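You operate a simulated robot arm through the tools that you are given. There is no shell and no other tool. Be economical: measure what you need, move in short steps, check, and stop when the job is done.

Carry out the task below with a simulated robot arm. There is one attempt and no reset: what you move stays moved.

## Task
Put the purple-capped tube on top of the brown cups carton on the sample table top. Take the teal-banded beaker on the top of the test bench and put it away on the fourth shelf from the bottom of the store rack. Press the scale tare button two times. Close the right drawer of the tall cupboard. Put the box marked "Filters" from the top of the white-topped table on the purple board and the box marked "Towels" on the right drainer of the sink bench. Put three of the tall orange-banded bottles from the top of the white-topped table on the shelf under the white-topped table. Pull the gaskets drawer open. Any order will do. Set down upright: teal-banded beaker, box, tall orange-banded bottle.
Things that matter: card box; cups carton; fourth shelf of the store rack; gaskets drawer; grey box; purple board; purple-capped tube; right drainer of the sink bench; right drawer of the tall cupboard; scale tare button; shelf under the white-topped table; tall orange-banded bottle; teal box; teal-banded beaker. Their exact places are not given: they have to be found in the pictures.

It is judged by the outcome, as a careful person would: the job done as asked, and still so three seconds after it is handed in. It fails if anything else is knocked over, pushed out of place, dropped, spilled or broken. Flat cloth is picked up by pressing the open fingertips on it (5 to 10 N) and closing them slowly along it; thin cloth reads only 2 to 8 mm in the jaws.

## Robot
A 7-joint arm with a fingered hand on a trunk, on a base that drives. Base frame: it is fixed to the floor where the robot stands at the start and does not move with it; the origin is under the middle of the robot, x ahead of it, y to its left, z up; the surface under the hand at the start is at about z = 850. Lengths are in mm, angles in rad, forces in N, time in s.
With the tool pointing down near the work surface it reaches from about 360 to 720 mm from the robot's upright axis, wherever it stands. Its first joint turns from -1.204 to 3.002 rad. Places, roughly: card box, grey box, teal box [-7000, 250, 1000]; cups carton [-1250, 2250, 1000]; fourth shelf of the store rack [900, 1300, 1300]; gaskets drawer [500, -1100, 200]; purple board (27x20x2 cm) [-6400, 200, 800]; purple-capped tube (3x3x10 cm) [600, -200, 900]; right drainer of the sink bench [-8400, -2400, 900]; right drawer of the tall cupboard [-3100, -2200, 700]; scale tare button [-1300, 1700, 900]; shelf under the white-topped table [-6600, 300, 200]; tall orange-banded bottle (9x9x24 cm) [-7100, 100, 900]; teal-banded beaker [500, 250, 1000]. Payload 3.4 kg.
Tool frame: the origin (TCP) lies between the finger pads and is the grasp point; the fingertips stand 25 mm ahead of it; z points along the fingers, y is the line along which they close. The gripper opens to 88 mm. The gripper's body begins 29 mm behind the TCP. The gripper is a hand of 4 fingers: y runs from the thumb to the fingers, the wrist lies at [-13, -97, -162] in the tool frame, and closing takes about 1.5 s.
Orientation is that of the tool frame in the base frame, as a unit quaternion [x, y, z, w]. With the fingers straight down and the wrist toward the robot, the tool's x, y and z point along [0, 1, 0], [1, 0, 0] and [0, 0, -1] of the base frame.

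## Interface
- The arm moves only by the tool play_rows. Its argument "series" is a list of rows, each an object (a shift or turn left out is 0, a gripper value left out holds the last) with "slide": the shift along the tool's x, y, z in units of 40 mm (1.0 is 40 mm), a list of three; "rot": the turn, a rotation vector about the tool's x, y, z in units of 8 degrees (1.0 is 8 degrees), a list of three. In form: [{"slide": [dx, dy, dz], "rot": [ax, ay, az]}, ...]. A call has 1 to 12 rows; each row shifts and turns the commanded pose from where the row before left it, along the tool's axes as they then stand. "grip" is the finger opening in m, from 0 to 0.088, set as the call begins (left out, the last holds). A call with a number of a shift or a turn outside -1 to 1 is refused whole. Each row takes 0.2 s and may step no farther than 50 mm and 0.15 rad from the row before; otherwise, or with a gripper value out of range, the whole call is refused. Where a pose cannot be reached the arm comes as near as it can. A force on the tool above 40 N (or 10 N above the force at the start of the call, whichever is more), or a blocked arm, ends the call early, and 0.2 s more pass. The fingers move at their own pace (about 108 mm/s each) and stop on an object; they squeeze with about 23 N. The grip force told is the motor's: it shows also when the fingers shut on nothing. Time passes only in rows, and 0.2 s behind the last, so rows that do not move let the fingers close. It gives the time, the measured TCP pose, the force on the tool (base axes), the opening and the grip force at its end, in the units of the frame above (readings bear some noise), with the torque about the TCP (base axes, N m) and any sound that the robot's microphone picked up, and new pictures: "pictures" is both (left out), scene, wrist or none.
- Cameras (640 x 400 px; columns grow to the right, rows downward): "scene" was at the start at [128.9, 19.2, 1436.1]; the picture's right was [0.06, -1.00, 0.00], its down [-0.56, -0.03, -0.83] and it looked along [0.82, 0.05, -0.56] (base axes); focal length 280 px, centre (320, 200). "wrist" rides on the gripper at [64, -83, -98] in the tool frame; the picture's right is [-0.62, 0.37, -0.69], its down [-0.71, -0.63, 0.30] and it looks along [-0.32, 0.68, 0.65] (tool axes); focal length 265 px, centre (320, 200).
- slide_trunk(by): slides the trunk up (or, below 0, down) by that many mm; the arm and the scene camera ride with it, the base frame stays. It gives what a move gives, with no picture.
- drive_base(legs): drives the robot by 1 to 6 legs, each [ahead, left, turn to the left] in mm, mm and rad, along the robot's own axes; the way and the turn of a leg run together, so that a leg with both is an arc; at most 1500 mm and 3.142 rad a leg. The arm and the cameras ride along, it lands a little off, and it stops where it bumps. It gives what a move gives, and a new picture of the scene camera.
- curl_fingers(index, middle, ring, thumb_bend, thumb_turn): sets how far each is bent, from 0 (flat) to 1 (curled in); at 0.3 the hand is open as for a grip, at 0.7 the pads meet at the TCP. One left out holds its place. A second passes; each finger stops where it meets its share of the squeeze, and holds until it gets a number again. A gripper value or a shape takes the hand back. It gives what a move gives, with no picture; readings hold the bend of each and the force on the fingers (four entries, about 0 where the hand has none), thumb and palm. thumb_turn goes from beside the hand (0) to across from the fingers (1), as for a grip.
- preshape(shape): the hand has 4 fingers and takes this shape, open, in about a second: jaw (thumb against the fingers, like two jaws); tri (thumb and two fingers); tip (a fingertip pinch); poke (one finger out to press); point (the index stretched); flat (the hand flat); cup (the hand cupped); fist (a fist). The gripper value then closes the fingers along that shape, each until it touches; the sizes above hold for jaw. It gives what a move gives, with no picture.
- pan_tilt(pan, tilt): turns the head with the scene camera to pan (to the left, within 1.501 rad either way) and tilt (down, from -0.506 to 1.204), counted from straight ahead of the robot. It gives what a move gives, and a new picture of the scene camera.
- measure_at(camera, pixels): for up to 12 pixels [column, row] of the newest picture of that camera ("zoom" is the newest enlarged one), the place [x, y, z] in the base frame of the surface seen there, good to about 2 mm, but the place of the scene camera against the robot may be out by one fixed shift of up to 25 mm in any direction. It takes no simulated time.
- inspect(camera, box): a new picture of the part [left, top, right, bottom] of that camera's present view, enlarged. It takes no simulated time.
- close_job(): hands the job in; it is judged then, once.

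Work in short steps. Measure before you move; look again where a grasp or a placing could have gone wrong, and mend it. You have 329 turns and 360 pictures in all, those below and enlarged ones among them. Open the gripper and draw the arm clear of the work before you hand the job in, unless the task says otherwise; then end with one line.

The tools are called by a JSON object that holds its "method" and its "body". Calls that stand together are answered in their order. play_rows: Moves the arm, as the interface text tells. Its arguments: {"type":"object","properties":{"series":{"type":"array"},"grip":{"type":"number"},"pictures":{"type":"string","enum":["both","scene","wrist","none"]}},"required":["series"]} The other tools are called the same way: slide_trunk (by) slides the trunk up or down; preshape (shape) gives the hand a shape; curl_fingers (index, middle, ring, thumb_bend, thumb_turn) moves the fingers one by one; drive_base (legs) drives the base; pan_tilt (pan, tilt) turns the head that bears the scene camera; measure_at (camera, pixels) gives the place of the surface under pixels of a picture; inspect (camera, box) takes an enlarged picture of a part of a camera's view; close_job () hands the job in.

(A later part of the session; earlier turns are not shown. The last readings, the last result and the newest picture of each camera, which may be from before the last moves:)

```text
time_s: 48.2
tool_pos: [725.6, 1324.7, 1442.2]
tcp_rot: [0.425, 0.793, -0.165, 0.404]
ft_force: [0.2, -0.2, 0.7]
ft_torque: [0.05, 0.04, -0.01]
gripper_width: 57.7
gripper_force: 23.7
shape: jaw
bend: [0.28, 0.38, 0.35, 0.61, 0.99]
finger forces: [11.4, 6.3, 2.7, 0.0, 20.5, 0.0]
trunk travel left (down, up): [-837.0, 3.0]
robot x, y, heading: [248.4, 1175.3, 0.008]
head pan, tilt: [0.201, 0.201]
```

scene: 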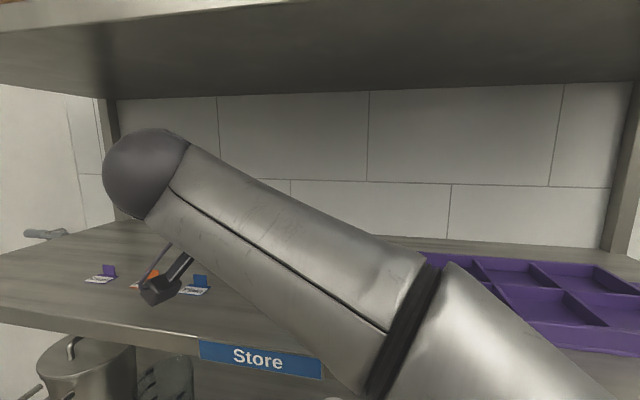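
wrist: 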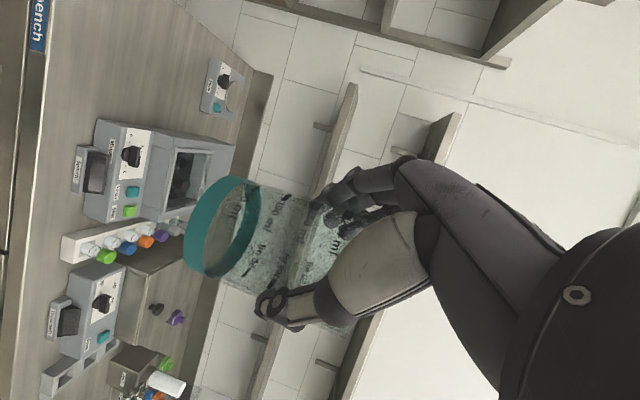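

Upright and in place. Lower with the trunk by 28 mm, then in small steps watching force.

{"method": "slide_trunk", "body": {"by": -28}}

{"method": "inspect", "body": {"camera": "wrist", "box": [140, 120, 400, 320]}}

```text
time_s: 48.9
tool_pos: [726.1, 1324.6, 1415.0]
tcp_rot: [0.424, 0.794, -0.165, 0.403]
ft_force: [0.2, 0.9, -0.1]
ft_torque: [0.0, 0.0, 0.03]
gripper_width: 57.5
gripper_force: 23.0
shape: jaw
bend: [0.28, 0.38, 0.35, 0.61, 0.99]
finger forces: [11.3, 6.3, 2.7, 0.0, 20.5, 0.0]
trunk travel left (down, up): [-809.0, 31.0]
robot x, y, heading: [243.5, 1176.1, -0.0]
head pan, tilt: [0.201, 0.201]
```

```text
2.00 times, centred on (270, 220) of wrist
```

zoom: 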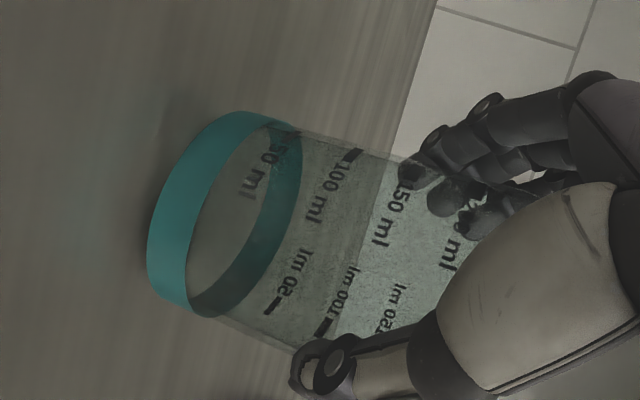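

{"method": "measure_at", "body": {"camera": "zoom", "pixels": [[152, 240], [160, 290], [175, 170], [210, 130], [140, 250], [120, 200]]}}

{"method": "slide_trunk", "body": {"by": -3}}

```text
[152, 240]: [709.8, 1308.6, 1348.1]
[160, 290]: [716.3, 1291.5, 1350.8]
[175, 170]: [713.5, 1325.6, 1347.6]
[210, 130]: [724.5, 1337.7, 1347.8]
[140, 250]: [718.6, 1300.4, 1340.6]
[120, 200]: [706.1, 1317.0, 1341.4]
```

```text
time_s: 49.4
tool_pos: [727.0, 1325.5, 1410.9]
tcp_rot: [0.425, 0.793, -0.165, 0.403]
ft_force: [-0.4, -0.1, -0.7]
ft_torque: [0.02, 0.01, 0.01]
gripper_width: 57.8
gripper_force: 23.3
shape: jaw
bend: [0.28, 0.38, 0.35, 0.61, 0.99]
finger forces: [11.3, 6.4, 2.8, 0.1, 20.5, 0.0]
trunk travel left (down, up): [-806.0, 34.0]
robot x, y, heading: [244.9, 1176.2, 0.006]
head pan, tilt: [0.201, 0.201]
```

About a mm or two to go; step down 2 mm at a time until contact.

{"method": "slide_trunk", "body": {"by": -2}}

{"method": "slide_trunk", "body": {"by": -1.5}}

```text
time_s: 50.0
tool_pos: [725.6, 1324.6, 1411.1]
tcp_rot: [0.425, 0.793, -0.165, 0.403]
ft_force: [0.3, 0.6, -0.2]
ft_torque: [0.0, 0.0, 0.02]
gripper_width: 57.6
gripper_force: 22.6
shape: jaw
bend: [0.28, 0.38, 0.35, 0.61, 0.99]
finger forces: [11.5, 6.3, 3.1, 0.1, 20.6, 0.0]
trunk travel left (down, up): [-804.0, 36.0]
robot x, y, heading: [248.4, 1178.3, 0.007]
head pan, tilt: [0.201, 0.201]
```

```text
time_s: 50.5
tool_pos: [727.0, 1323.7, 1408.8]
tcp_rot: [0.425, 0.794, -0.164, 0.404]
ft_force: [1.0, -0.6, 3.8]
ft_torque: [-0.04, -0.02, 0.01]
gripper_width: 57.7
gripper_force: 23.6
shape: jaw
bend: [0.28, 0.38, 0.35, 0.6, 0.99]
finger forces: [11.5, 7.1, 3.7, 0.0, 21.1, 0.1]
trunk travel left (down, up): [-803.0, 37.0]
robot x, y, heading: [249.3, 1177.2, 0.007]
head pan, tilt: [0.201, 0.201]
```

Contact at 3.8 N. Open the hand, then back off along the tool axis.

{"method": "play_rows", "body": {"series": [{}, {}, {}, {}, {}], "grip": 0.088, "pictures": "wrist"}}

{"method": "play_rows", "body": {"series": [{"slide": [0, 0, -0.5]}, {"slide": [0, 0, -0.7]}, {"slide": [0, 0, -0.7]}, {"slide": [0, 0, -0.7]}], "pictures": "wrist"}}

```text
time_s: 51.7
tool_pos: [725.4, 1324.9, 1409.0]
tcp_rot: [0.425, 0.793, -0.165, 0.403]
ft_force: [-0.5, 1.2, -0.1]
ft_torque: [0.03, 0.0, 0.02]
gripper_width: 87.6
gripper_force: 0.0
shape: jaw
bend: [0.3, 0.3, 0.3, 0.3, 0.98]
finger forces: [0.1, 0.0, 0.0, 0.1, 0.0, 0.0]
trunk travel left (down, up): [-803.0, 37.0]
robot x, y, heading: [248.2, 1176.8, 0.0]
head pan, tilt: [0.201, 0.201]
```

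wrist: 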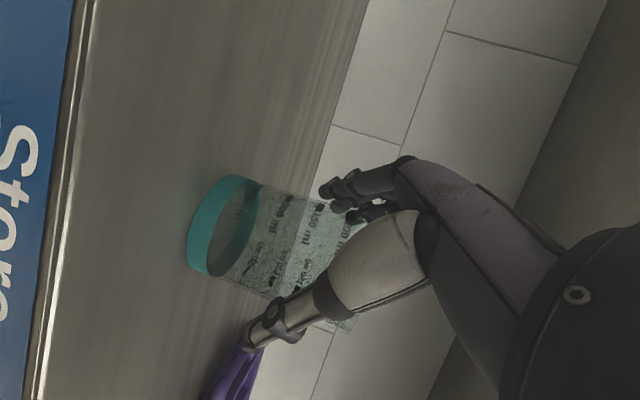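

```text
time_s: 52.7
tool_pos: [722.0, 1331.3, 1414.1]
tcp_rot: [0.425, 0.794, -0.164, 0.403]
ft_force: [0.4, -0.1, -0.3]
ft_torque: [0.02, -0.03, 0.01]
gripper_width: 87.7
gripper_force: 0.1
shape: jaw
bend: [0.3, 0.3, 0.3, 0.3, 0.98]
finger forces: [0.0, 0.0, 0.0, 0.0, 0.0, 0.0]
out of reach, approached as far as the arm can: row 1, 2, 3, 4
trunk travel left (down, up): [-803.0, 37.0]
robot x, y, heading: [245.8, 1180.5, 0.008]
head pan, tilt: [0.201, 0.201]
```

wrist: 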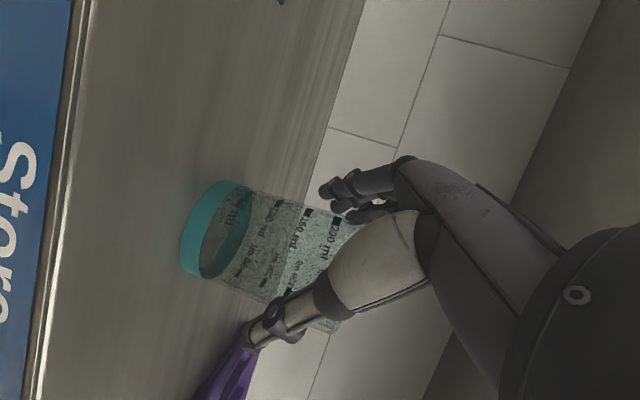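

The arm is at its limit there, so I back out with the base along the hand's axis direction after a small trunk raise.

{"method": "slide_trunk", "body": {"by": 30}}

{"method": "drive_base", "body": {"legs": [[-60, 72, 0], [-300, 0, 0]]}}

{"method": "inspect", "body": {"camera": "wrist", "box": [0, 0, 640, 400]}}

```text
time_s: 53.4
tool_pos: [721.5, 1330.8, 1443.7]
tcp_rot: [0.425, 0.794, -0.164, 0.403]
ft_force: [0.1, 0.4, 0.1]
ft_torque: [-0.01, 0.05, -0.01]
gripper_width: 87.8
gripper_force: 0.1
shape: jaw
bend: [0.3, 0.3, 0.3, 0.3, 0.98]
finger forces: [0.1, 0.0, 0.1, 0.0, 0.1, 0.0]
trunk travel left (down, up): [-833.0, 7.0]
robot x, y, heading: [245.9, 1178.5, 0.006]
head pan, tilt: [0.201, 0.201]
```

```text
time_s: 56.2
tool_pos: [355.9, 1402.0, 1444.9]
tcp_rot: [0.424, 0.794, -0.164, 0.403]
ft_force: [1.3, 0.1, 0.5]
ft_torque: [0.0, 0.0, 0.01]
gripper_width: 87.6
gripper_force: 0.1
shape: jaw
bend: [0.3, 0.3, 0.3, 0.3, 0.98]
finger forces: [0.0, 0.0, 0.0, 0.0, 0.1, 0.0]
trunk travel left (down, up): [-833.0, 7.0]
robot x, y, heading: [-117.0, 1247.5, 0.004]
head pan, tilt: [0.201, 0.201]
```

scene: 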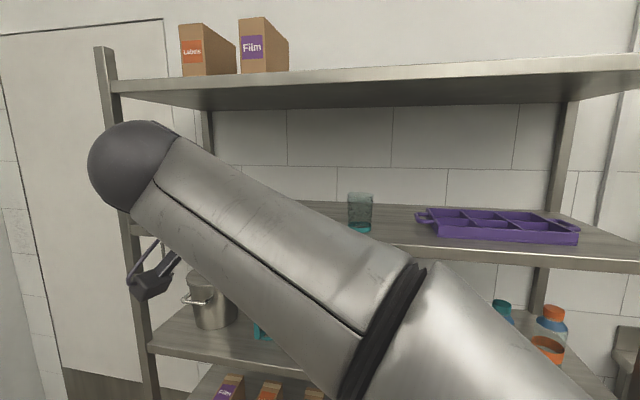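

```text
1.00 times, centred on (320, 200) of wrist (not enlarged: the box is as wide or as high as the picture)
```

zoom: 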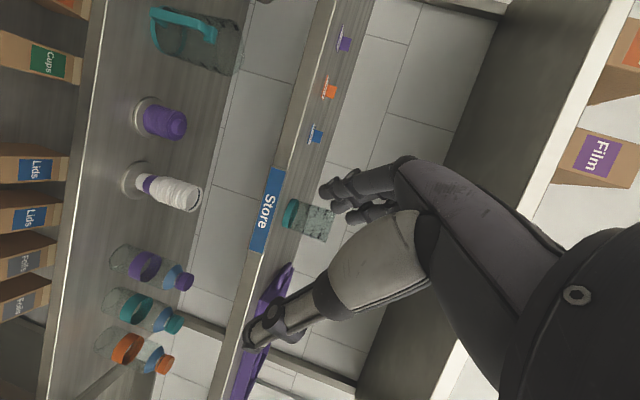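

The beaker stands upright on the fourth shelf. Now I drive back to the test bench for the tube, lowering the trunk and turning the hand down on the way.

{"method": "drive_base", "body": {"legs": [[-150, 0, 0], [0, -1247, 0]]}}

{"method": "slide_trunk", "body": {"by": -109}}

{"method": "play_rows", "body": {"series": [{"rot": [0.317, 0.753, 0.491]}, {"rot": [0.317, 0.753, 0.491]}, {"rot": [0.317, 0.753, 0.491]}, {"rot": [0.317, 0.753, 0.491]}, {"rot": [0.317, 0.753, 0.491]}, {"rot": [0.317, 0.753, 0.491]}, {"rot": [0.317, 0.753, 0.491]}, {"rot": [0.317, 0.753, 0.491]}], "pictures": "none"}}

{"method": "pan_tilt", "body": {"pan": -0.2, "tilt": 0.6}}

```text
time_s: 63.5
tool_pos: [223.6, 173.8, 1442.7]
tcp_rot: [0.413, 0.799, -0.159, 0.406]
ft_force: [1.0, -0.1, 0.2]
ft_torque: [-0.03, 0.0, 0.02]
gripper_width: 87.6
gripper_force: 0.1
shape: jaw
bend: [0.3, 0.3, 0.3, 0.3, 0.98]
finger forces: [0.0, 0.0, 0.0, 0.1, 0.1, 0.0]
trunk travel left (down, up): [-833.0, 7.0]
robot x, y, heading: [-248.2, 4.9, 0.033]
head pan, tilt: [0.201, 0.201]
```

scene: 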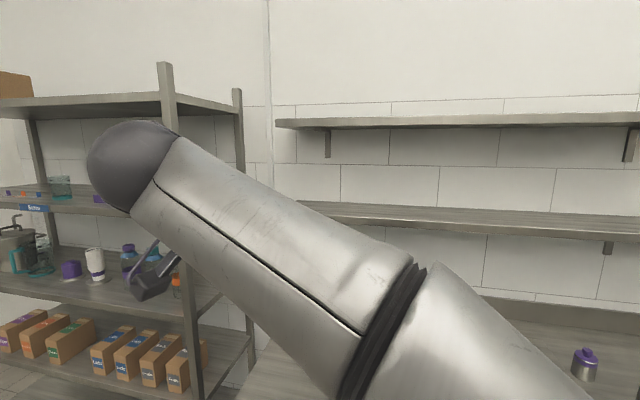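

```text
time_s: 64.9
tool_pos: [224.7, 172.8, 1335.3]
tcp_rot: [0.413, 0.8, -0.158, 0.405]
ft_force: [0.5, -0.7, 0.0]
ft_torque: [0.02, 0.0, -0.04]
gripper_width: 87.6
gripper_force: 0.1
shape: jaw
bend: [0.3, 0.3, 0.3, 0.3, 0.98]
finger forces: [0.0, 0.1, 0.0, 0.1, 0.0, 0.1]
trunk travel left (down, up): [-724.0, 116.0]
robot x, y, heading: [-244.1, 5.6, 0.039]
head pan, tilt: [0.201, 0.201]
```

```text
time_s: 66.7
tool_pos: [221.3, 156.0, 1328.0]
tcp_rot: [0.7, 0.714, 0.002, -0.003]
ft_force: [0.6, 0.6, -0.3]
ft_torque: [0.0, 0.0, -0.01]
gripper_width: 87.5
gripper_force: 0.1
shape: jaw
bend: [0.3, 0.3, 0.3, 0.3, 0.98]
finger forces: [0.0, 0.0, 0.1, 0.1, 0.1, 0.0]
out of reach, approached as far as the arm can: row 5, 7
trunk travel left (down, up): [-724.0, 116.0]
robot x, y, heading: [-247.9, 7.3, 0.035]
head pan, tilt: [0.201, 0.201]
```

```text
time_s: 67.5
tool_pos: [220.4, 157.0, 1329.2]
tcp_rot: [0.7, 0.714, 0.001, -0.001]
ft_force: [-0.9, 1.0, -0.1]
ft_torque: [-0.01, 0.03, 0.01]
gripper_width: 87.9
gripper_force: 0.1
shape: jaw
bend: [0.3, 0.3, 0.3, 0.3, 0.98]
finger forces: [0.0, 0.0, 0.0, 0.0, 0.0, 0.0]
trunk travel left (down, up): [-724.0, 116.0]
robot x, y, heading: [-245.6, 3.0, 0.035]
head pan, tilt: [-0.201, 0.6]
```

scene: 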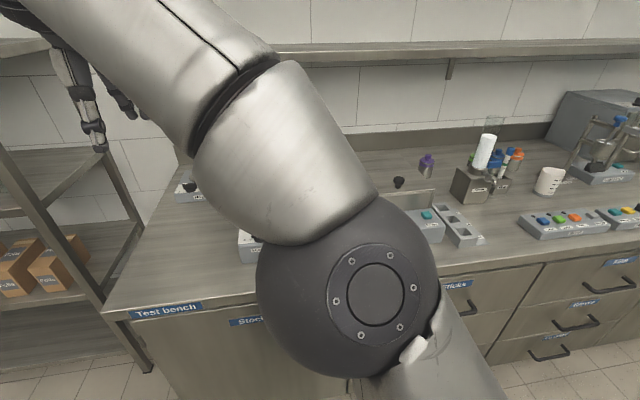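

Robot is back near the bench. I try the fingertip-pinch shape and look at its geometry with the wrist camera, as the tube has near neighbours.

{"method": "preshape", "body": {"shape": "tip"}}

{"method": "inspect", "body": {"camera": "wrist", "box": [160, 80, 480, 360]}}

{"method": "play_rows", "body": {"series": [{}, {}, {}, {}, {}, {}, {}], "grip": 0.0, "pictures": "wrist"}}

```text
time_s: 68.5
tool_pos: [221.3, 159.3, 1328.8]
tcp_rot: [0.699, 0.715, 0.002, -0.002]
ft_force: [-0.4, 0.6, -0.6]
ft_torque: [0.0, -0.01, 0.02]
gripper_width: 87.9
gripper_force: 0.2
shape: tip
bend: [0.3, 0.98, 0.99, 0.3, 0.98]
finger forces: [0.0, 0.0, 0.1, 0.1, 0.0, 0.1]
trunk travel left (down, up): [-724.0, 116.0]
robot x, y, heading: [-248.1, 6.3, 0.037]
head pan, tilt: [-0.201, 0.6]
```

```text
1.43 times, centred on (320, 220) of wrist
```

zoom: 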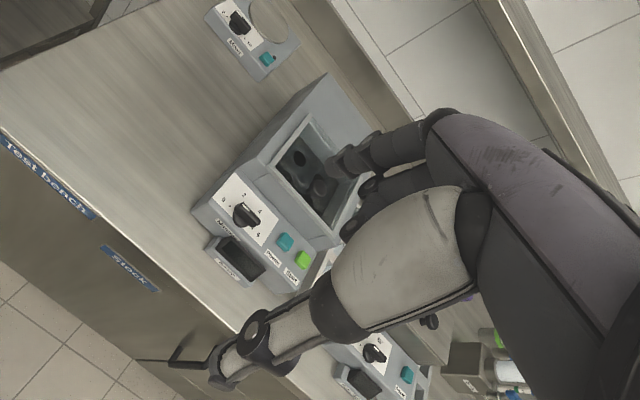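

```text
time_s: 70.0
tool_pos: [220.4, 159.0, 1328.0]
tcp_rot: [0.7, 0.714, 0.002, -0.002]
ft_force: [-0.8, -0.4, -0.2]
ft_torque: [0.0, -0.01, 0.01]
gripper_width: 0.1
gripper_force: 22.1
shape: tip
bend: [0.7, 1.0, 1.0, 0.76, 1.0]
finger forces: [0.0, 0.0, 0.0, 0.0, 0.0, 0.1]
trunk travel left (down, up): [-724.0, 116.0]
robot x, y, heading: [-251.4, 3.5, 0.033]
head pan, tilt: [-0.201, 0.6]
```

wrist: 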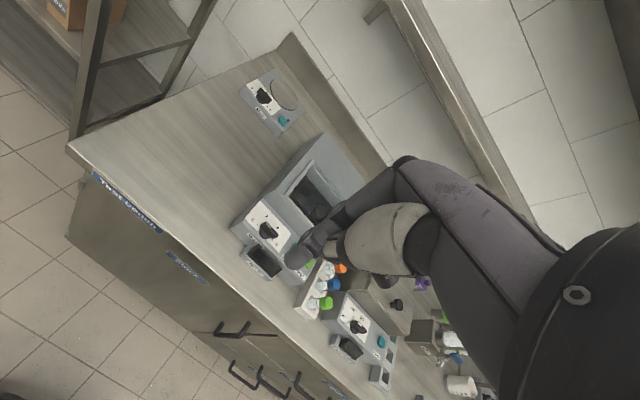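

The pinch closes index against thumb. I measure where the tips meet to get the pinch point relative to the TCP.

{"method": "inspect", "body": {"camera": "wrist", "box": [260, 190, 380, 290]}}

{"method": "measure_at", "body": {"camera": "wrist", "pixels": [[293, 262], [300, 255], [305, 248], [308, 258], [345, 252], [365, 215]]}}

```text
4.00 times, centred on (320, 240) of wrist
```

zoom: 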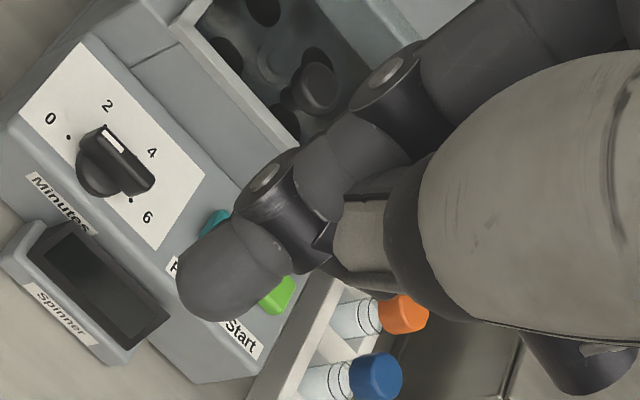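

```text
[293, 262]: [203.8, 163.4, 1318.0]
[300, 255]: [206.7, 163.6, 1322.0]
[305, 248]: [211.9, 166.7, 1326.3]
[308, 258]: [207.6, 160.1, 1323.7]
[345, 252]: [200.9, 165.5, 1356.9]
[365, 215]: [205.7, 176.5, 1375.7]
```

The pinch point coincides with the TCP within a few mm. I measure neighbours: the rack, heat block and spinner, from this view.

{"method": "measure_at", "body": {"camera": "wrist", "pixels": [[341, 268], [333, 285], [326, 303], [372, 283], [395, 303], [400, 320], [350, 300], [330, 140], [362, 175], [318, 165], [310, 305], [325, 262]]}}

```text
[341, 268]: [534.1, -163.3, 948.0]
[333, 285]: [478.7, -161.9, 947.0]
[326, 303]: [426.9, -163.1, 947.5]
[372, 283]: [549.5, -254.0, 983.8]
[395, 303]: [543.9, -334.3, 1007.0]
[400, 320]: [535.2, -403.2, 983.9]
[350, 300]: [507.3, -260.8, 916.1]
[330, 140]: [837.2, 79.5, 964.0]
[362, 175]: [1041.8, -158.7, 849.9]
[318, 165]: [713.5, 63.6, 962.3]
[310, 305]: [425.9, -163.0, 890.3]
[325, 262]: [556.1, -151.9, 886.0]
```

Caps are spaced 54 mm along x at y≈-163, top z=948. I open the pinch, move the robot so the tube is in comfortable reach, and look again.

{"method": "drive_base", "body": {"legs": [[250, -310, -0.035]]}}

{"method": "play_rows", "body": {"series": [{"slide": [0, 0, 1]}, {"slide": [0, 0.9, 0]}, {"slide": [0, 0, 1]}, {"slide": [0, 0, 1]}, {"slide": [0, 0, 1]}], "grip": 0.044, "pictures": "both"}}

```text
time_s: 72.5
tool_pos: [484.5, -163.6, 1329.9]
tcp_rot: [0.713, 0.701, 0.002, -0.001]
ft_force: [-1.2, -0.2, -0.7]
ft_torque: [0.01, -0.01, 0.02]
gripper_width: 0.0
gripper_force: 23.3
shape: tip
bend: [0.7, 1.0, 1.0, 0.76, 1.0]
finger forces: [0.0, 0.0, 0.0, 0.1, 0.0, 0.0]
trunk travel left (down, up): [-724.0, 116.0]
robot x, y, heading: [10.4, -298.9, -0.002]
head pan, tilt: [-0.201, 0.6]
```

scene: 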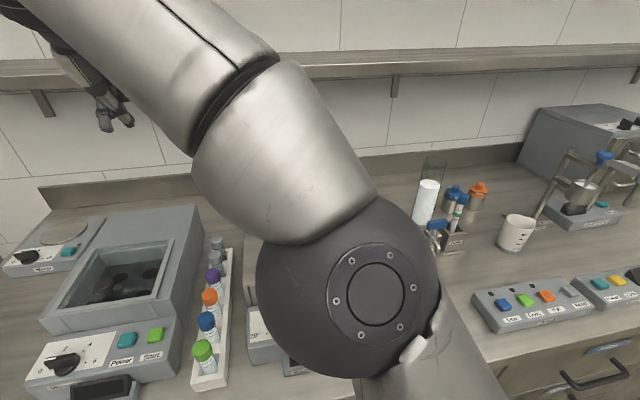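

```text
time_s: 73.7
tool_pos: [523.1, -164.3, 1168.5]
tcp_rot: [0.713, 0.701, 0.001, -0.002]
ft_force: [-0.6, 0.2, -0.7]
ft_torque: [0.0, -0.02, -0.01]
gripper_width: 43.6
gripper_force: 0.0
shape: tip
bend: [0.73, 0.98, 0.99, 0.69, 1.0]
finger forces: [0.0, 0.0, 0.1, 0.0, 0.1, 0.0]
trunk travel left (down, up): [-724.0, 116.0]
robot x, y, heading: [9.8, -299.7, -0.002]
head pan, tilt: [-0.201, 0.6]
```

scene: 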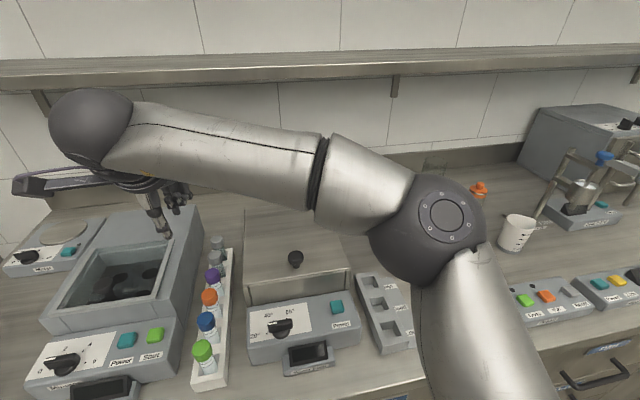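
wrist: 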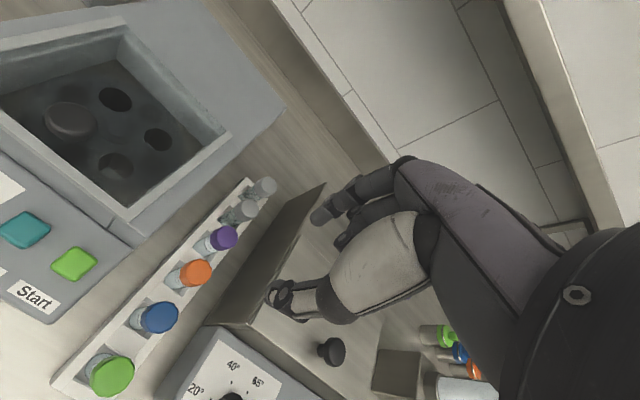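

Purple cap visible at (225,238) in the wrist view. Measure it and neighbours, zoomed.

{"method": "inspect", "body": {"camera": "wrist", "box": [160, 160, 300, 290]}}

```text
3.08 times, centred on (230, 225) of wrist
```

zoom: 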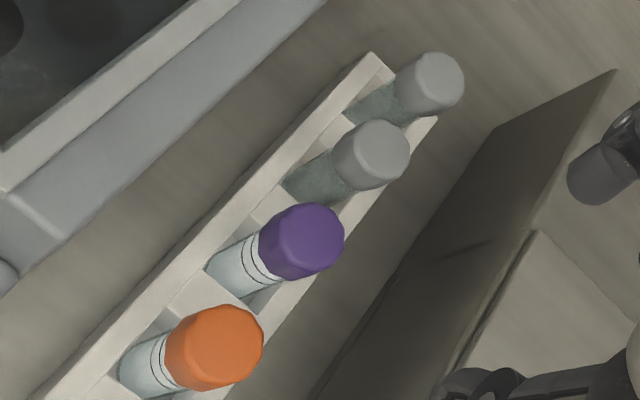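

{"method": "measure_at", "body": {"camera": "zoom", "pixels": [[315, 235], [322, 218], [335, 245], [300, 260], [285, 255], [262, 245], [235, 345], [385, 150], [440, 80], [232, 270], [345, 235], [330, 265]]}}

```text
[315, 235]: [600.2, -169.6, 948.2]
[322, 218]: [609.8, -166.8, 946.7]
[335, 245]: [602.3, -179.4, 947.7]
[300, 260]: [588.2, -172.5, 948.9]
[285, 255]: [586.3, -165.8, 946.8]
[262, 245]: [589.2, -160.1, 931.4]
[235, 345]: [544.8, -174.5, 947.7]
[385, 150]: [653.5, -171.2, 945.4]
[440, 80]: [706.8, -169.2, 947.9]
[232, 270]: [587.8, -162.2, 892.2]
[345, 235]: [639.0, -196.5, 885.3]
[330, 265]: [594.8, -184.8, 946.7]
```

Cap centre ≈ (598,-171), radius ~13. Move the TCP over it at z≈1000 and check.

{"method": "play_rows", "body": {"series": [{"slide": [-0.07, 0.94, 0]}, {"slide": [-0.07, 0.94, 0.2]}, {"slide": [0, 0, 1]}, {"slide": [0, 0, 1]}, {"slide": [0, 0, 1]}, {"slide": [0, 0, 1]}], "pictures": "both"}}

```text
time_s: 75.1
tool_pos: [596.6, -168.1, 999.9]
tcp_rot: [0.712, 0.702, 0.002, -0.002]
ft_force: [0.0, 0.0, 0.4]
ft_torque: [-0.03, 0.04, 0.0]
gripper_width: 43.8
gripper_force: 0.0
shape: tip
bend: [0.73, 0.98, 0.99, 0.69, 1.0]
finger forces: [0.0, 0.0, 0.0, 0.0, 0.0, 0.0]
trunk travel left (down, up): [-724.0, 116.0]
robot x, y, heading: [6.1, -301.5, -0.0]
head pan, tilt: [-0.201, 0.6]
```

scene: 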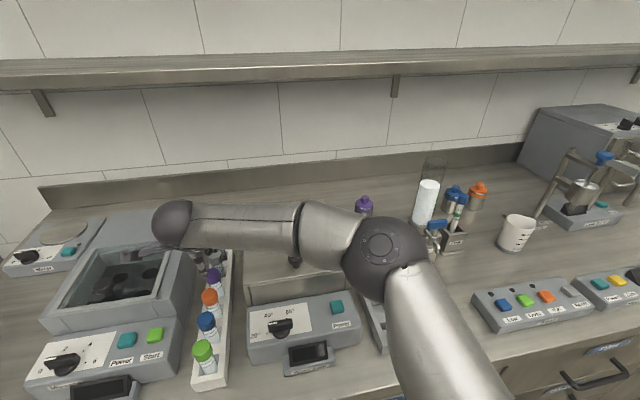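
wrist: 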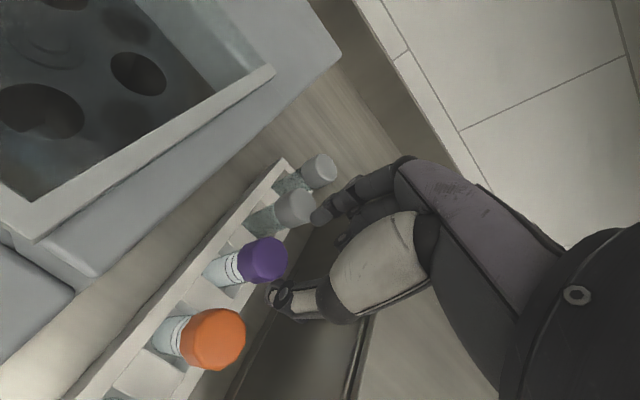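

The cap projects exactly below the pinch point. Descend 66 mm to z≈933.

{"method": "play_rows", "body": {"series": [{"slide": [-0.05, 0.02, 0.5]}, {"slide": [0, 0, 0.5]}, {"slide": [0, 0, 0.4]}, {"slide": [0, 0, 0.3]}], "pictures": "wrist"}}

```text
time_s: 76.1
tool_pos: [596.1, -170.5, 939.5]
tcp_rot: [0.713, 0.701, 0.008, 0.001]
ft_force: [6.7, -0.3, 31.1]
ft_torque: [-0.27, -0.41, 0.02]
gripper_width: 44.0
gripper_force: 0.1
shape: tip
bend: [0.73, 1.0, 0.99, 0.69, 1.0]
finger forces: [0.0, 32.2, 0.1, 0.1, 0.0, 0.0]
trunk travel left (down, up): [-724.0, 116.0]
robot x, y, heading: [10.3, -298.5, -0.005]
head pan, tilt: [-0.201, 0.6]
```

wrist: 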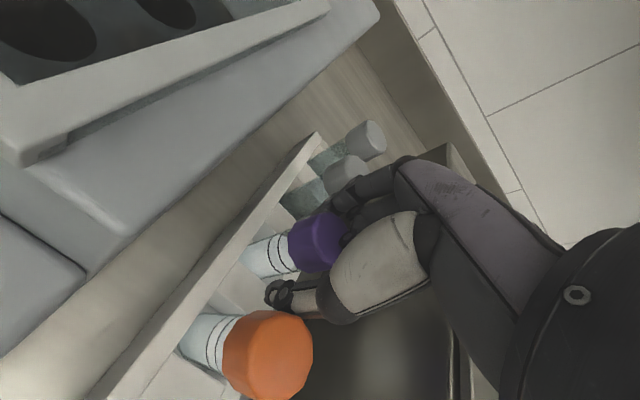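

The curled middle finger rests on the cap top (32 N). Back up 4 mm and close the pinch on the cap.

{"method": "play_rows", "body": {"series": [{"slide": [0, 0, -0.2]}, {}], "pictures": "none"}}

{"method": "play_rows", "body": {"series": [{}, {}, {}, {}, {}, {}], "grip": 0.0, "pictures": "wrist"}}

```text
time_s: 76.7
tool_pos: [594.2, -171.5, 941.2]
tcp_rot: [0.713, 0.701, 0.002, -0.002]
ft_force: [2.3, -0.3, 14.0]
ft_torque: [-0.14, -0.17, 0.06]
gripper_width: 43.9
gripper_force: 0.0
shape: tip
bend: [0.73, 0.99, 0.99, 0.69, 1.0]
finger forces: [0.0, 14.3, 0.1, 0.1, 0.1, 0.0]
trunk travel left (down, up): [-724.0, 116.0]
robot x, y, heading: [7.2, -301.7, -0.004]
head pan, tilt: [-0.201, 0.6]
```

```text
time_s: 78.1
tool_pos: [595.4, -170.1, 940.9]
tcp_rot: [0.713, 0.702, 0.002, 0.0]
ft_force: [2.3, -1.0, 6.4]
ft_torque: [-0.13, -0.19, 0.01]
gripper_width: 21.1
gripper_force: 22.5
shape: tip
bend: [0.73, 0.99, 1.0, 0.75, 1.0]
finger forces: [20.3, 12.0, 0.1, 0.1, 20.9, 0.1]
trunk travel left (down, up): [-724.0, 116.0]
robot x, y, heading: [12.2, -298.4, 0.001]
head pan, tilt: [-0.201, 0.6]
```

wrist: 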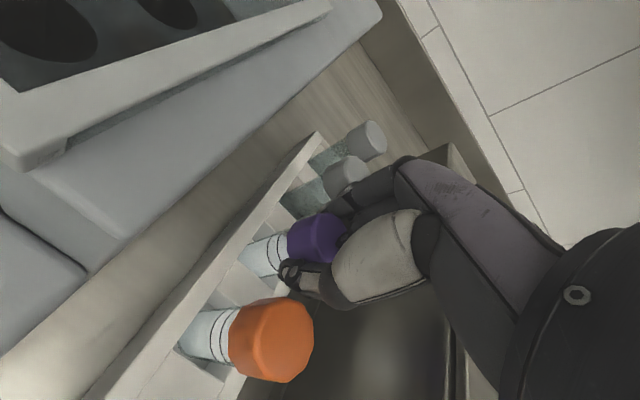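

Gripped (21 mm). Lift straight up 160 mm.

{"method": "play_rows", "body": {"series": [{"slide": [0, 0, -0.5]}, {"slide": [0, 0, -0.8]}, {"slide": [0, 0, -0.9]}, {"slide": [0, 0, -0.9]}, {"slide": [0, 0, -0.9]}, {"slide": [0, 0, -0.9]}], "pictures": "both"}}

```text
time_s: 79.5
tool_pos: [596.5, -170.2, 1136.7]
tcp_rot: [0.713, 0.701, 0.003, -0.002]
ft_force: [-0.2, 0.1, 0.5]
ft_torque: [0.01, -0.01, -0.01]
gripper_width: 21.5
gripper_force: 23.3
shape: tip
bend: [0.73, 0.98, 1.0, 0.75, 1.0]
finger forces: [20.9, 3.6, 0.1, 0.0, 20.8, 0.0]
trunk travel left (down, up): [-724.0, 116.0]
robot x, y, heading: [12.3, -298.3, 0.003]
head pan, tilt: [-0.201, 0.6]
```

scene: 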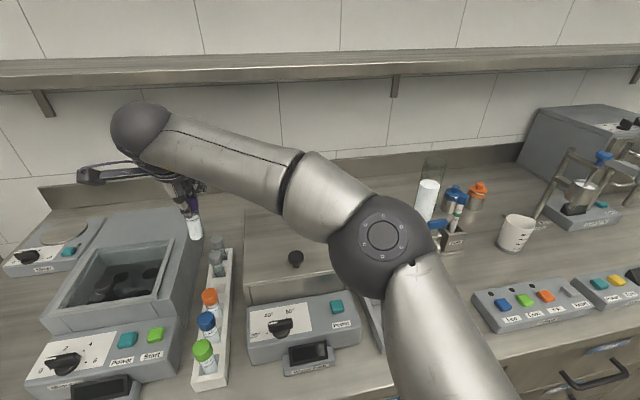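
wrist: 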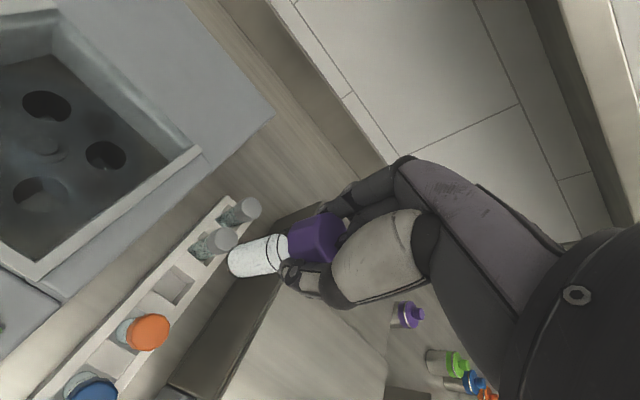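

The tube hangs vertical in the pinch. Back away from the bench and drive toward the sample table, then look at it.

{"method": "inspect", "body": {"camera": "wrist", "box": [200, 180, 380, 320]}}

{"method": "measure_at", "body": {"camera": "wrist", "pixels": [[232, 262], [236, 250], [240, 274], [290, 240], [270, 250], [300, 222]]}}

{"method": "drive_base", "body": {"legs": [[-290, 0, 0], [0, 1450, 0]]}}

{"method": "pan_tilt", "body": {"pan": 1.5, "tilt": 0.4}}

```text
2.86 times, centred on (290, 250) of wrist
```

zoom: 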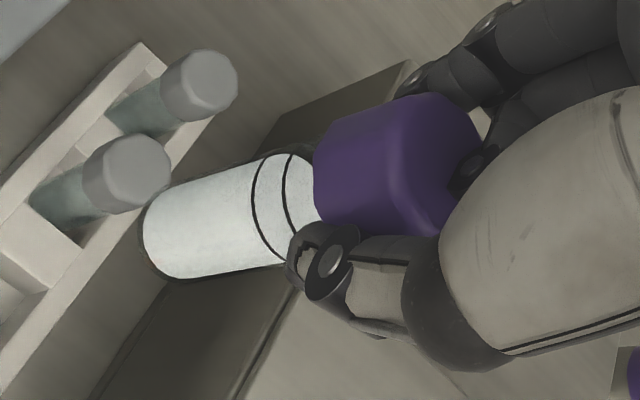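

```text
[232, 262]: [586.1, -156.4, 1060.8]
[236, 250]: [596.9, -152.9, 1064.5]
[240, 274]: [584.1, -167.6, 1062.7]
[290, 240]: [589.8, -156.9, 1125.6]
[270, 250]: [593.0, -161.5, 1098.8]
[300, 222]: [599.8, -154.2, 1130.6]
```

```text
time_s: 88.3
tool_pos: [294.8, 1284.3, 1137.5]
tcp_rot: [0.707, 0.707, 0.002, -0.001]
ft_force: [0.3, -0.5, -0.9]
ft_torque: [0.01, 0.01, 0.01]
gripper_width: 21.2
gripper_force: 22.6
shape: tip
bend: [0.73, 0.98, 1.0, 0.75, 1.0]
finger forces: [20.9, 3.6, 0.1, 0.1, 20.8, 0.0]
trunk travel left (down, up): [-724.0, 116.0]
robot x, y, heading: [-291.4, 1144.0, 0.012]
head pan, tilt: [-0.201, 0.6]
```

scene: 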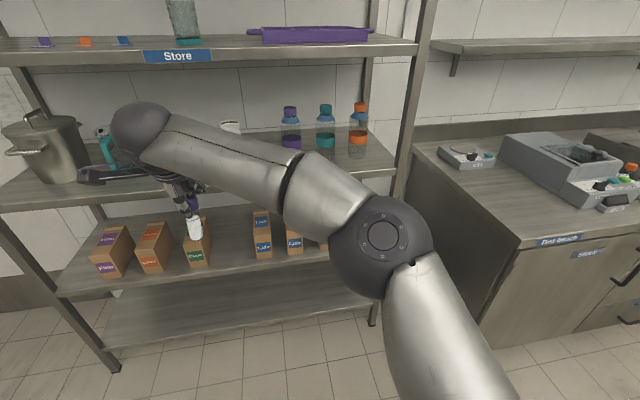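

```text
time_s: 90.0
tool_pos: [295.6, 1283.4, 1135.8]
tcp_rot: [0.706, 0.708, 0.002, -0.002]
ft_force: [-0.1, 0.2, 0.0]
ft_torque: [-0.04, 0.03, -0.01]
gripper_width: 21.4
gripper_force: 22.7
shape: tip
bend: [0.73, 0.98, 1.0, 0.75, 1.0]
finger forces: [20.9, 3.5, 0.1, 0.1, 20.8, 0.0]
trunk travel left (down, up): [-724.0, 116.0]
robot x, y, heading: [-291.4, 1143.9, 0.018]
head pan, tilt: [1.499, 0.4]
```

scene: 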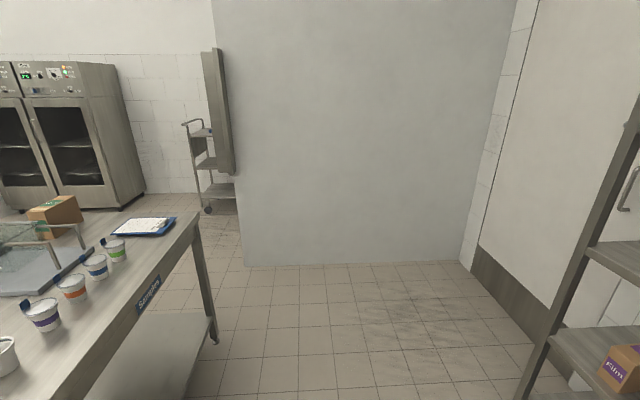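

Turn the robot left to face the sample table.

{"method": "drive_base", "body": {"legs": [[0, 0, 1.2]]}}

{"method": "pan_tilt", "body": {"pan": 1.2, "tilt": 0.45}}

```text
time_s: 93.4
tool_pos: [-204.3, 1737.3, 1137.6]
tcp_rot: [0.185, 0.983, 0.0, -0.003]
ft_force: [0.0, -0.1, -0.8]
ft_torque: [0.0, -0.03, -0.04]
gripper_width: 21.3
gripper_force: 22.8
shape: tip
bend: [0.73, 0.98, 1.0, 0.75, 1.0]
finger forces: [20.7, 3.6, 0.0, 0.1, 20.4, 0.1]
trunk travel left (down, up): [-724.0, 116.0]
robot x, y, heading: [-289.8, 1142.4, 1.21]
head pan, tilt: [1.499, 0.4]
```

scene: 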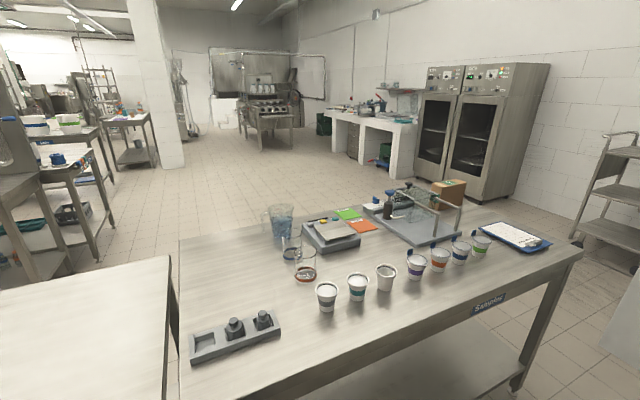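

```text
time_s: 94.2
tool_pos: [-203.7, 1739.0, 1137.5]
tcp_rot: [0.185, 0.983, 0.0, -0.003]
ft_force: [-0.1, 0.1, -1.1]
ft_torque: [-0.02, -0.02, 0.0]
gripper_width: 21.0
gripper_force: 23.3
shape: tip
bend: [0.73, 0.98, 1.0, 0.75, 1.0]
finger forces: [20.6, 3.5, 0.0, 0.1, 20.4, 0.0]
trunk travel left (down, up): [-724.0, 116.0]
robot x, y, heading: [-289.6, 1144.3, 1.208]
head pan, tilt: [1.201, 0.45]
```

scene: 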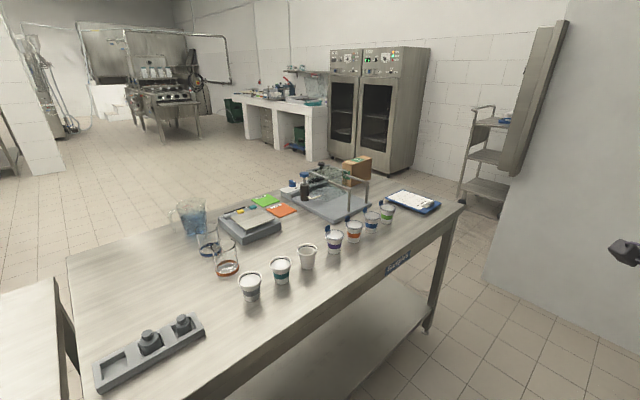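

{"method": "inspect", "body": {"camera": "scene", "box": [160, 140, 460, 290]}}

{"method": "measure_at", "body": {"camera": "scene", "pixels": [[355, 160], [348, 170], [370, 158], [342, 158], [250, 224], [463, 207], [68, 255], [195, 290], [240, 228], [478, 195], [300, 185], [330, 220]]}}

```text
2.13 times, centred on (310, 215) of scene
```

zoom: 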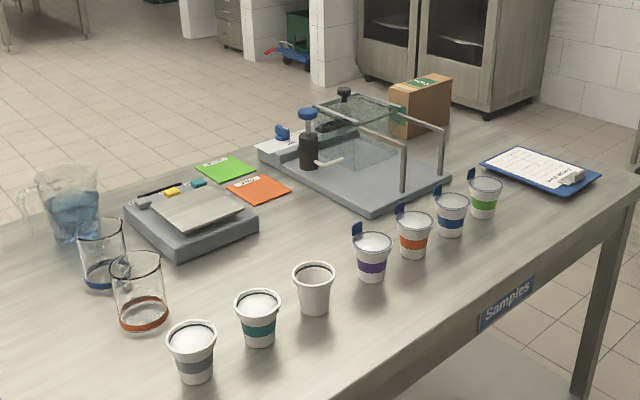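

```text
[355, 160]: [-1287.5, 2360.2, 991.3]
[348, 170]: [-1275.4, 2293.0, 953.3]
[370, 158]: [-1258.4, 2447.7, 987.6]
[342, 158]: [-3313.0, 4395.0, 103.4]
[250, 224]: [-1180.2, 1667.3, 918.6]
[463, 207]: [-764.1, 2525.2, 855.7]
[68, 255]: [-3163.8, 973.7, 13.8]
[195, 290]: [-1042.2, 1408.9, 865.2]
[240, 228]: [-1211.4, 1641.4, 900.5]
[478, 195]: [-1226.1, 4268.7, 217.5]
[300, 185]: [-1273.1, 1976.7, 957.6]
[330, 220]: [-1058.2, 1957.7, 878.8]
```

I measure floor points and table edges to plan the way around the table to its far (operator) side.

{"method": "measure_at", "body": {"camera": "scene", "pixels": [[487, 282], [500, 210], [425, 332], [270, 180], [160, 215], [110, 240], [62, 262], [310, 150], [560, 340], [460, 240], [410, 175], [250, 165]]}}

{"method": "inspect", "body": {"camera": "scene", "box": [190, 170, 310, 250]}}

```text
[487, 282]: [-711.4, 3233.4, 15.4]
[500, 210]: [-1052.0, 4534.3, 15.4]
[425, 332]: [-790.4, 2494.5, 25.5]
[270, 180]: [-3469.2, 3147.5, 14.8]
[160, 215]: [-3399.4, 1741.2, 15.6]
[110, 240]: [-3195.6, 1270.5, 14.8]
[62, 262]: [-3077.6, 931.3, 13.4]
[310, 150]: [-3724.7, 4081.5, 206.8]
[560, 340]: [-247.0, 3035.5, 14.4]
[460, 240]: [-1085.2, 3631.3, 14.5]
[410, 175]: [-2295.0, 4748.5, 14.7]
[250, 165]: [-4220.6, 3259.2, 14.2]
```

```text
5.00 times, centred on (250, 210) of scene
```

zoom: 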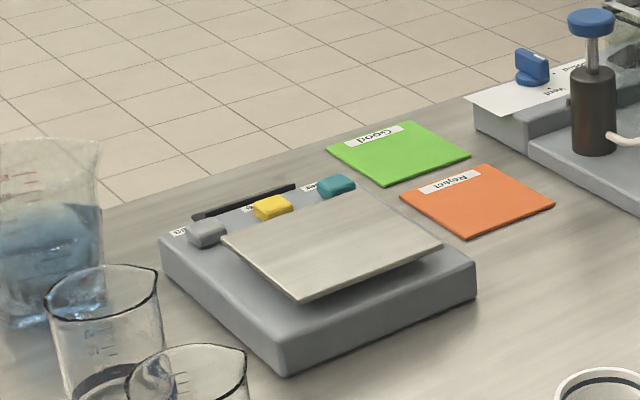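

The north gap is ~740 mm. I check the south route too by turning further.

{"method": "drive_base", "body": {"legs": [[0, 0, 1.2]]}}

{"method": "pan_tilt", "body": {"pan": 1.45, "tilt": 0.35}}

```text
time_s: 97.6
tool_pos: [-804.7, 1448.2, 1136.9]
tcp_rot: [-0.392, 0.92, -0.001, -0.002]
ft_force: [0.1, 0.0, -0.5]
ft_torque: [0.01, -0.02, -0.01]
gripper_width: 21.5
gripper_force: 22.9
shape: tip
bend: [0.73, 0.98, 1.0, 0.75, 1.0]
finger forces: [20.7, 3.3, 0.0, 0.1, 20.2, 0.0]
trunk travel left (down, up): [-724.0, 116.0]
robot x, y, heading: [-288.1, 1147.1, 2.391]
head pan, tilt: [1.201, 0.45]
```

scene: 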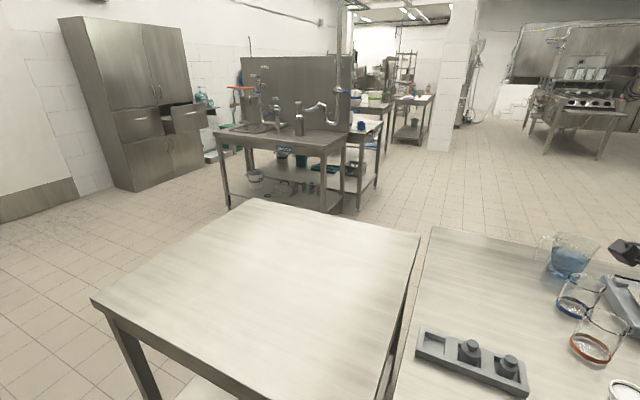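

```text
time_s: 98.3
tool_pos: [-803.4, 1447.3, 1135.9]
tcp_rot: [-0.393, 0.92, -0.001, -0.001]
ft_force: [-0.9, -0.8, -0.8]
ft_torque: [0.0, -0.01, 0.03]
gripper_width: 21.3
gripper_force: 23.0
shape: tip
bend: [0.73, 0.98, 1.0, 0.75, 1.0]
finger forces: [20.6, 3.4, 0.0, 0.1, 20.3, 0.1]
trunk travel left (down, up): [-724.0, 116.0]
robot x, y, heading: [-287.7, 1143.3, 2.391]
head pan, tilt: [1.45, 0.351]
```

scene: 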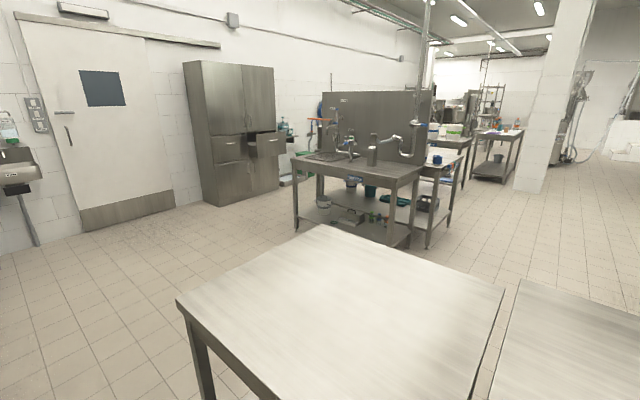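

The south side is wide open. Measure table corners and obstacles for the route.

{"method": "measure_at", "body": {"camera": "scene", "pixels": [[180, 302], [320, 228], [503, 290], [522, 283], [297, 225], [410, 245], [430, 245], [635, 310], [278, 190], [275, 150], [250, 138], [600, 250]]}}

```text
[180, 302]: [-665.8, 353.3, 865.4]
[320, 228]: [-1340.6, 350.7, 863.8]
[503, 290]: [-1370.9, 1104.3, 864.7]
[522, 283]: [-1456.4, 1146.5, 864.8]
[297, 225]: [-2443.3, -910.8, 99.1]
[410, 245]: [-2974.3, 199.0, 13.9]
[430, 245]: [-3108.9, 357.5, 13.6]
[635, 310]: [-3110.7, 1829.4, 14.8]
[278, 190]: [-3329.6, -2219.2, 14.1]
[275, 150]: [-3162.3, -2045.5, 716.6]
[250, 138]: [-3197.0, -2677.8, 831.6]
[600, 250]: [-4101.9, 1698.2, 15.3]
```

South route it is: around the empty table to the sample table's operator side.

{"method": "drive_base", "body": {"legs": [[-883, 944, 0], [0, 0, -2.39], [-1200, 0, 0], [-460, 0, 0]]}}

```text
time_s: 118.6
tool_pos: [-1390.1, -43.2, 1136.1]
tcp_rot: [0.706, 0.708, 0.003, -0.002]
ft_force: [-0.2, 0.6, -0.2]
ft_torque: [0.02, 0.01, -0.01]
gripper_width: 20.9
gripper_force: 23.4
shape: tip
bend: [0.73, 0.98, 1.0, 0.75, 1.0]
finger forces: [20.5, 3.1, 0.0, 0.1, 19.9, 0.0]
trunk travel left (down, up): [-724.0, 116.0]
robot x, y, heading: [-1973.9, -184.2, 0.016]
head pan, tilt: [1.45, 0.351]
```

scene: 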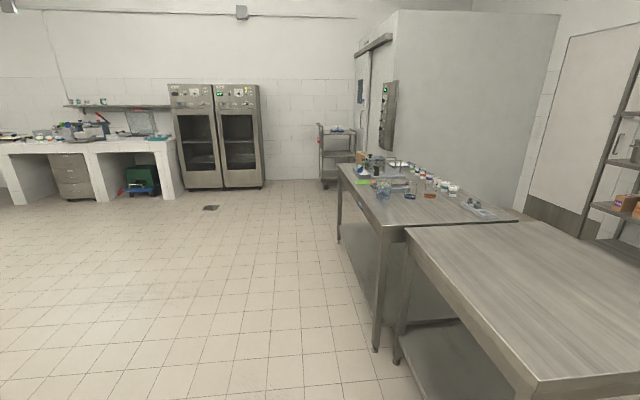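

Drive north along the table's west side, keeping the hand outside the table, to y≈2230.

{"method": "drive_base", "body": {"legs": [[-190, 1400, -0.016], [0, 1010, 0]]}}

{"method": "pan_tilt", "body": {"pan": 0.0, "tilt": 0.5}}

```text
time_s: 130.5
tool_pos: [-1621.5, 2376.8, 1136.2]
tcp_rot: [0.701, 0.713, 0.002, -0.002]
ft_force: [-0.4, -0.4, 0.1]
ft_torque: [0.01, 0.0, -0.01]
gripper_width: 20.8
gripper_force: 23.3
shape: tip
bend: [0.73, 0.98, 1.0, 0.75, 1.0]
finger forces: [20.4, 2.9, 0.0, 0.0, 19.8, 0.0]
trunk travel left (down, up): [-724.0, 116.0]
robot x, y, heading: [-2204.0, 2225.8, 0.027]
head pan, tilt: [1.45, 0.351]
```

scene: 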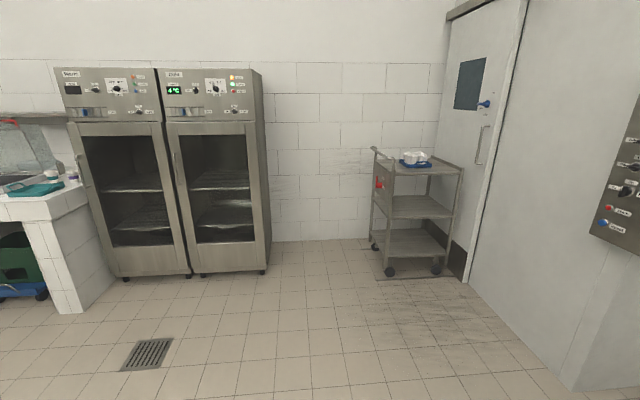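

```text
time_s: 132.0
tool_pos: [-1621.9, 2376.4, 1136.6]
tcp_rot: [0.702, 0.712, 0.001, -0.002]
ft_force: [0.1, -0.2, -0.9]
ft_torque: [-0.03, 0.02, -0.01]
gripper_width: 20.7
gripper_force: 22.9
shape: tip
bend: [0.73, 0.98, 1.0, 0.75, 1.0]
finger forces: [20.4, 2.9, 0.0, 0.0, 19.8, 0.0]
trunk travel left (down, up): [-724.0, 116.0]
robot x, y, heading: [-2206.2, 2229.9, 0.032]
head pan, tilt: [0.0, 0.499]
```

scene: 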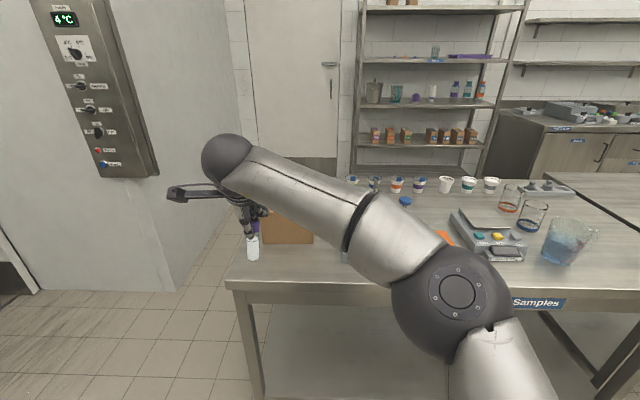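

Carton lies at (285,228) partly behind the hand. Check with the wrist camera.

{"method": "inspect", "body": {"camera": "wrist", "box": [0, 0, 640, 400]}}

{"method": "inspect", "body": {"camera": "scene", "box": [220, 170, 460, 300]}}

```text
1.00 times, centred on (320, 200) of wrist (not enlarged: the box is as wide or as high as the picture)
```

zoom: 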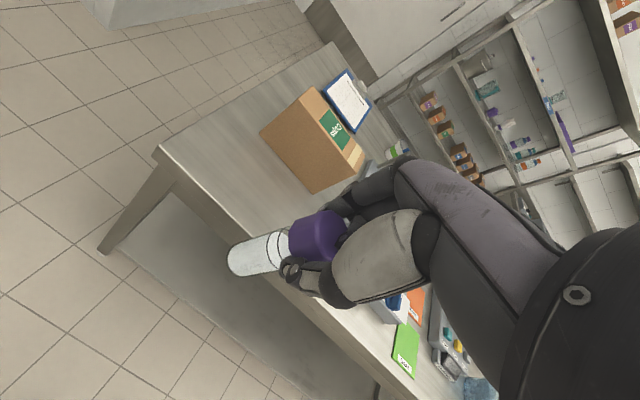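

```text
2.67 times, centred on (340, 235) of scene
```

zoom: 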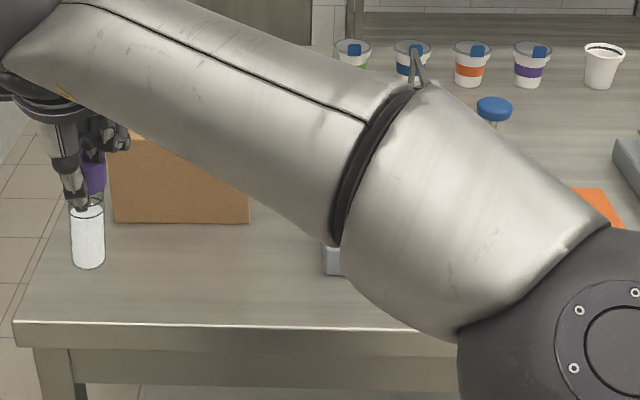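

Measure the carton top corners in a wrist picture.

{"method": "measure_at", "body": {"camera": "wrist", "pixels": [[312, 92], [330, 120], [350, 160], [360, 150]]}}

{"method": "inspect", "body": {"camera": "wrist", "box": [240, 60, 400, 200]}}

```text
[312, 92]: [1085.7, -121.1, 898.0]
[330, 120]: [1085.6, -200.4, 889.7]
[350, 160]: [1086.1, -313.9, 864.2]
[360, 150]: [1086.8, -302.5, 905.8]
```

```text
2.86 times, centred on (320, 130) of wrist
```

zoom: 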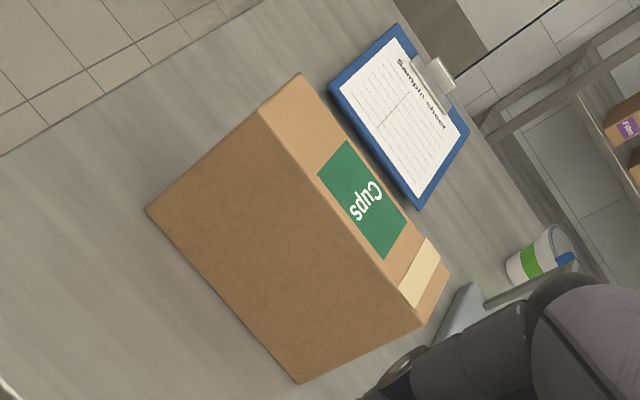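

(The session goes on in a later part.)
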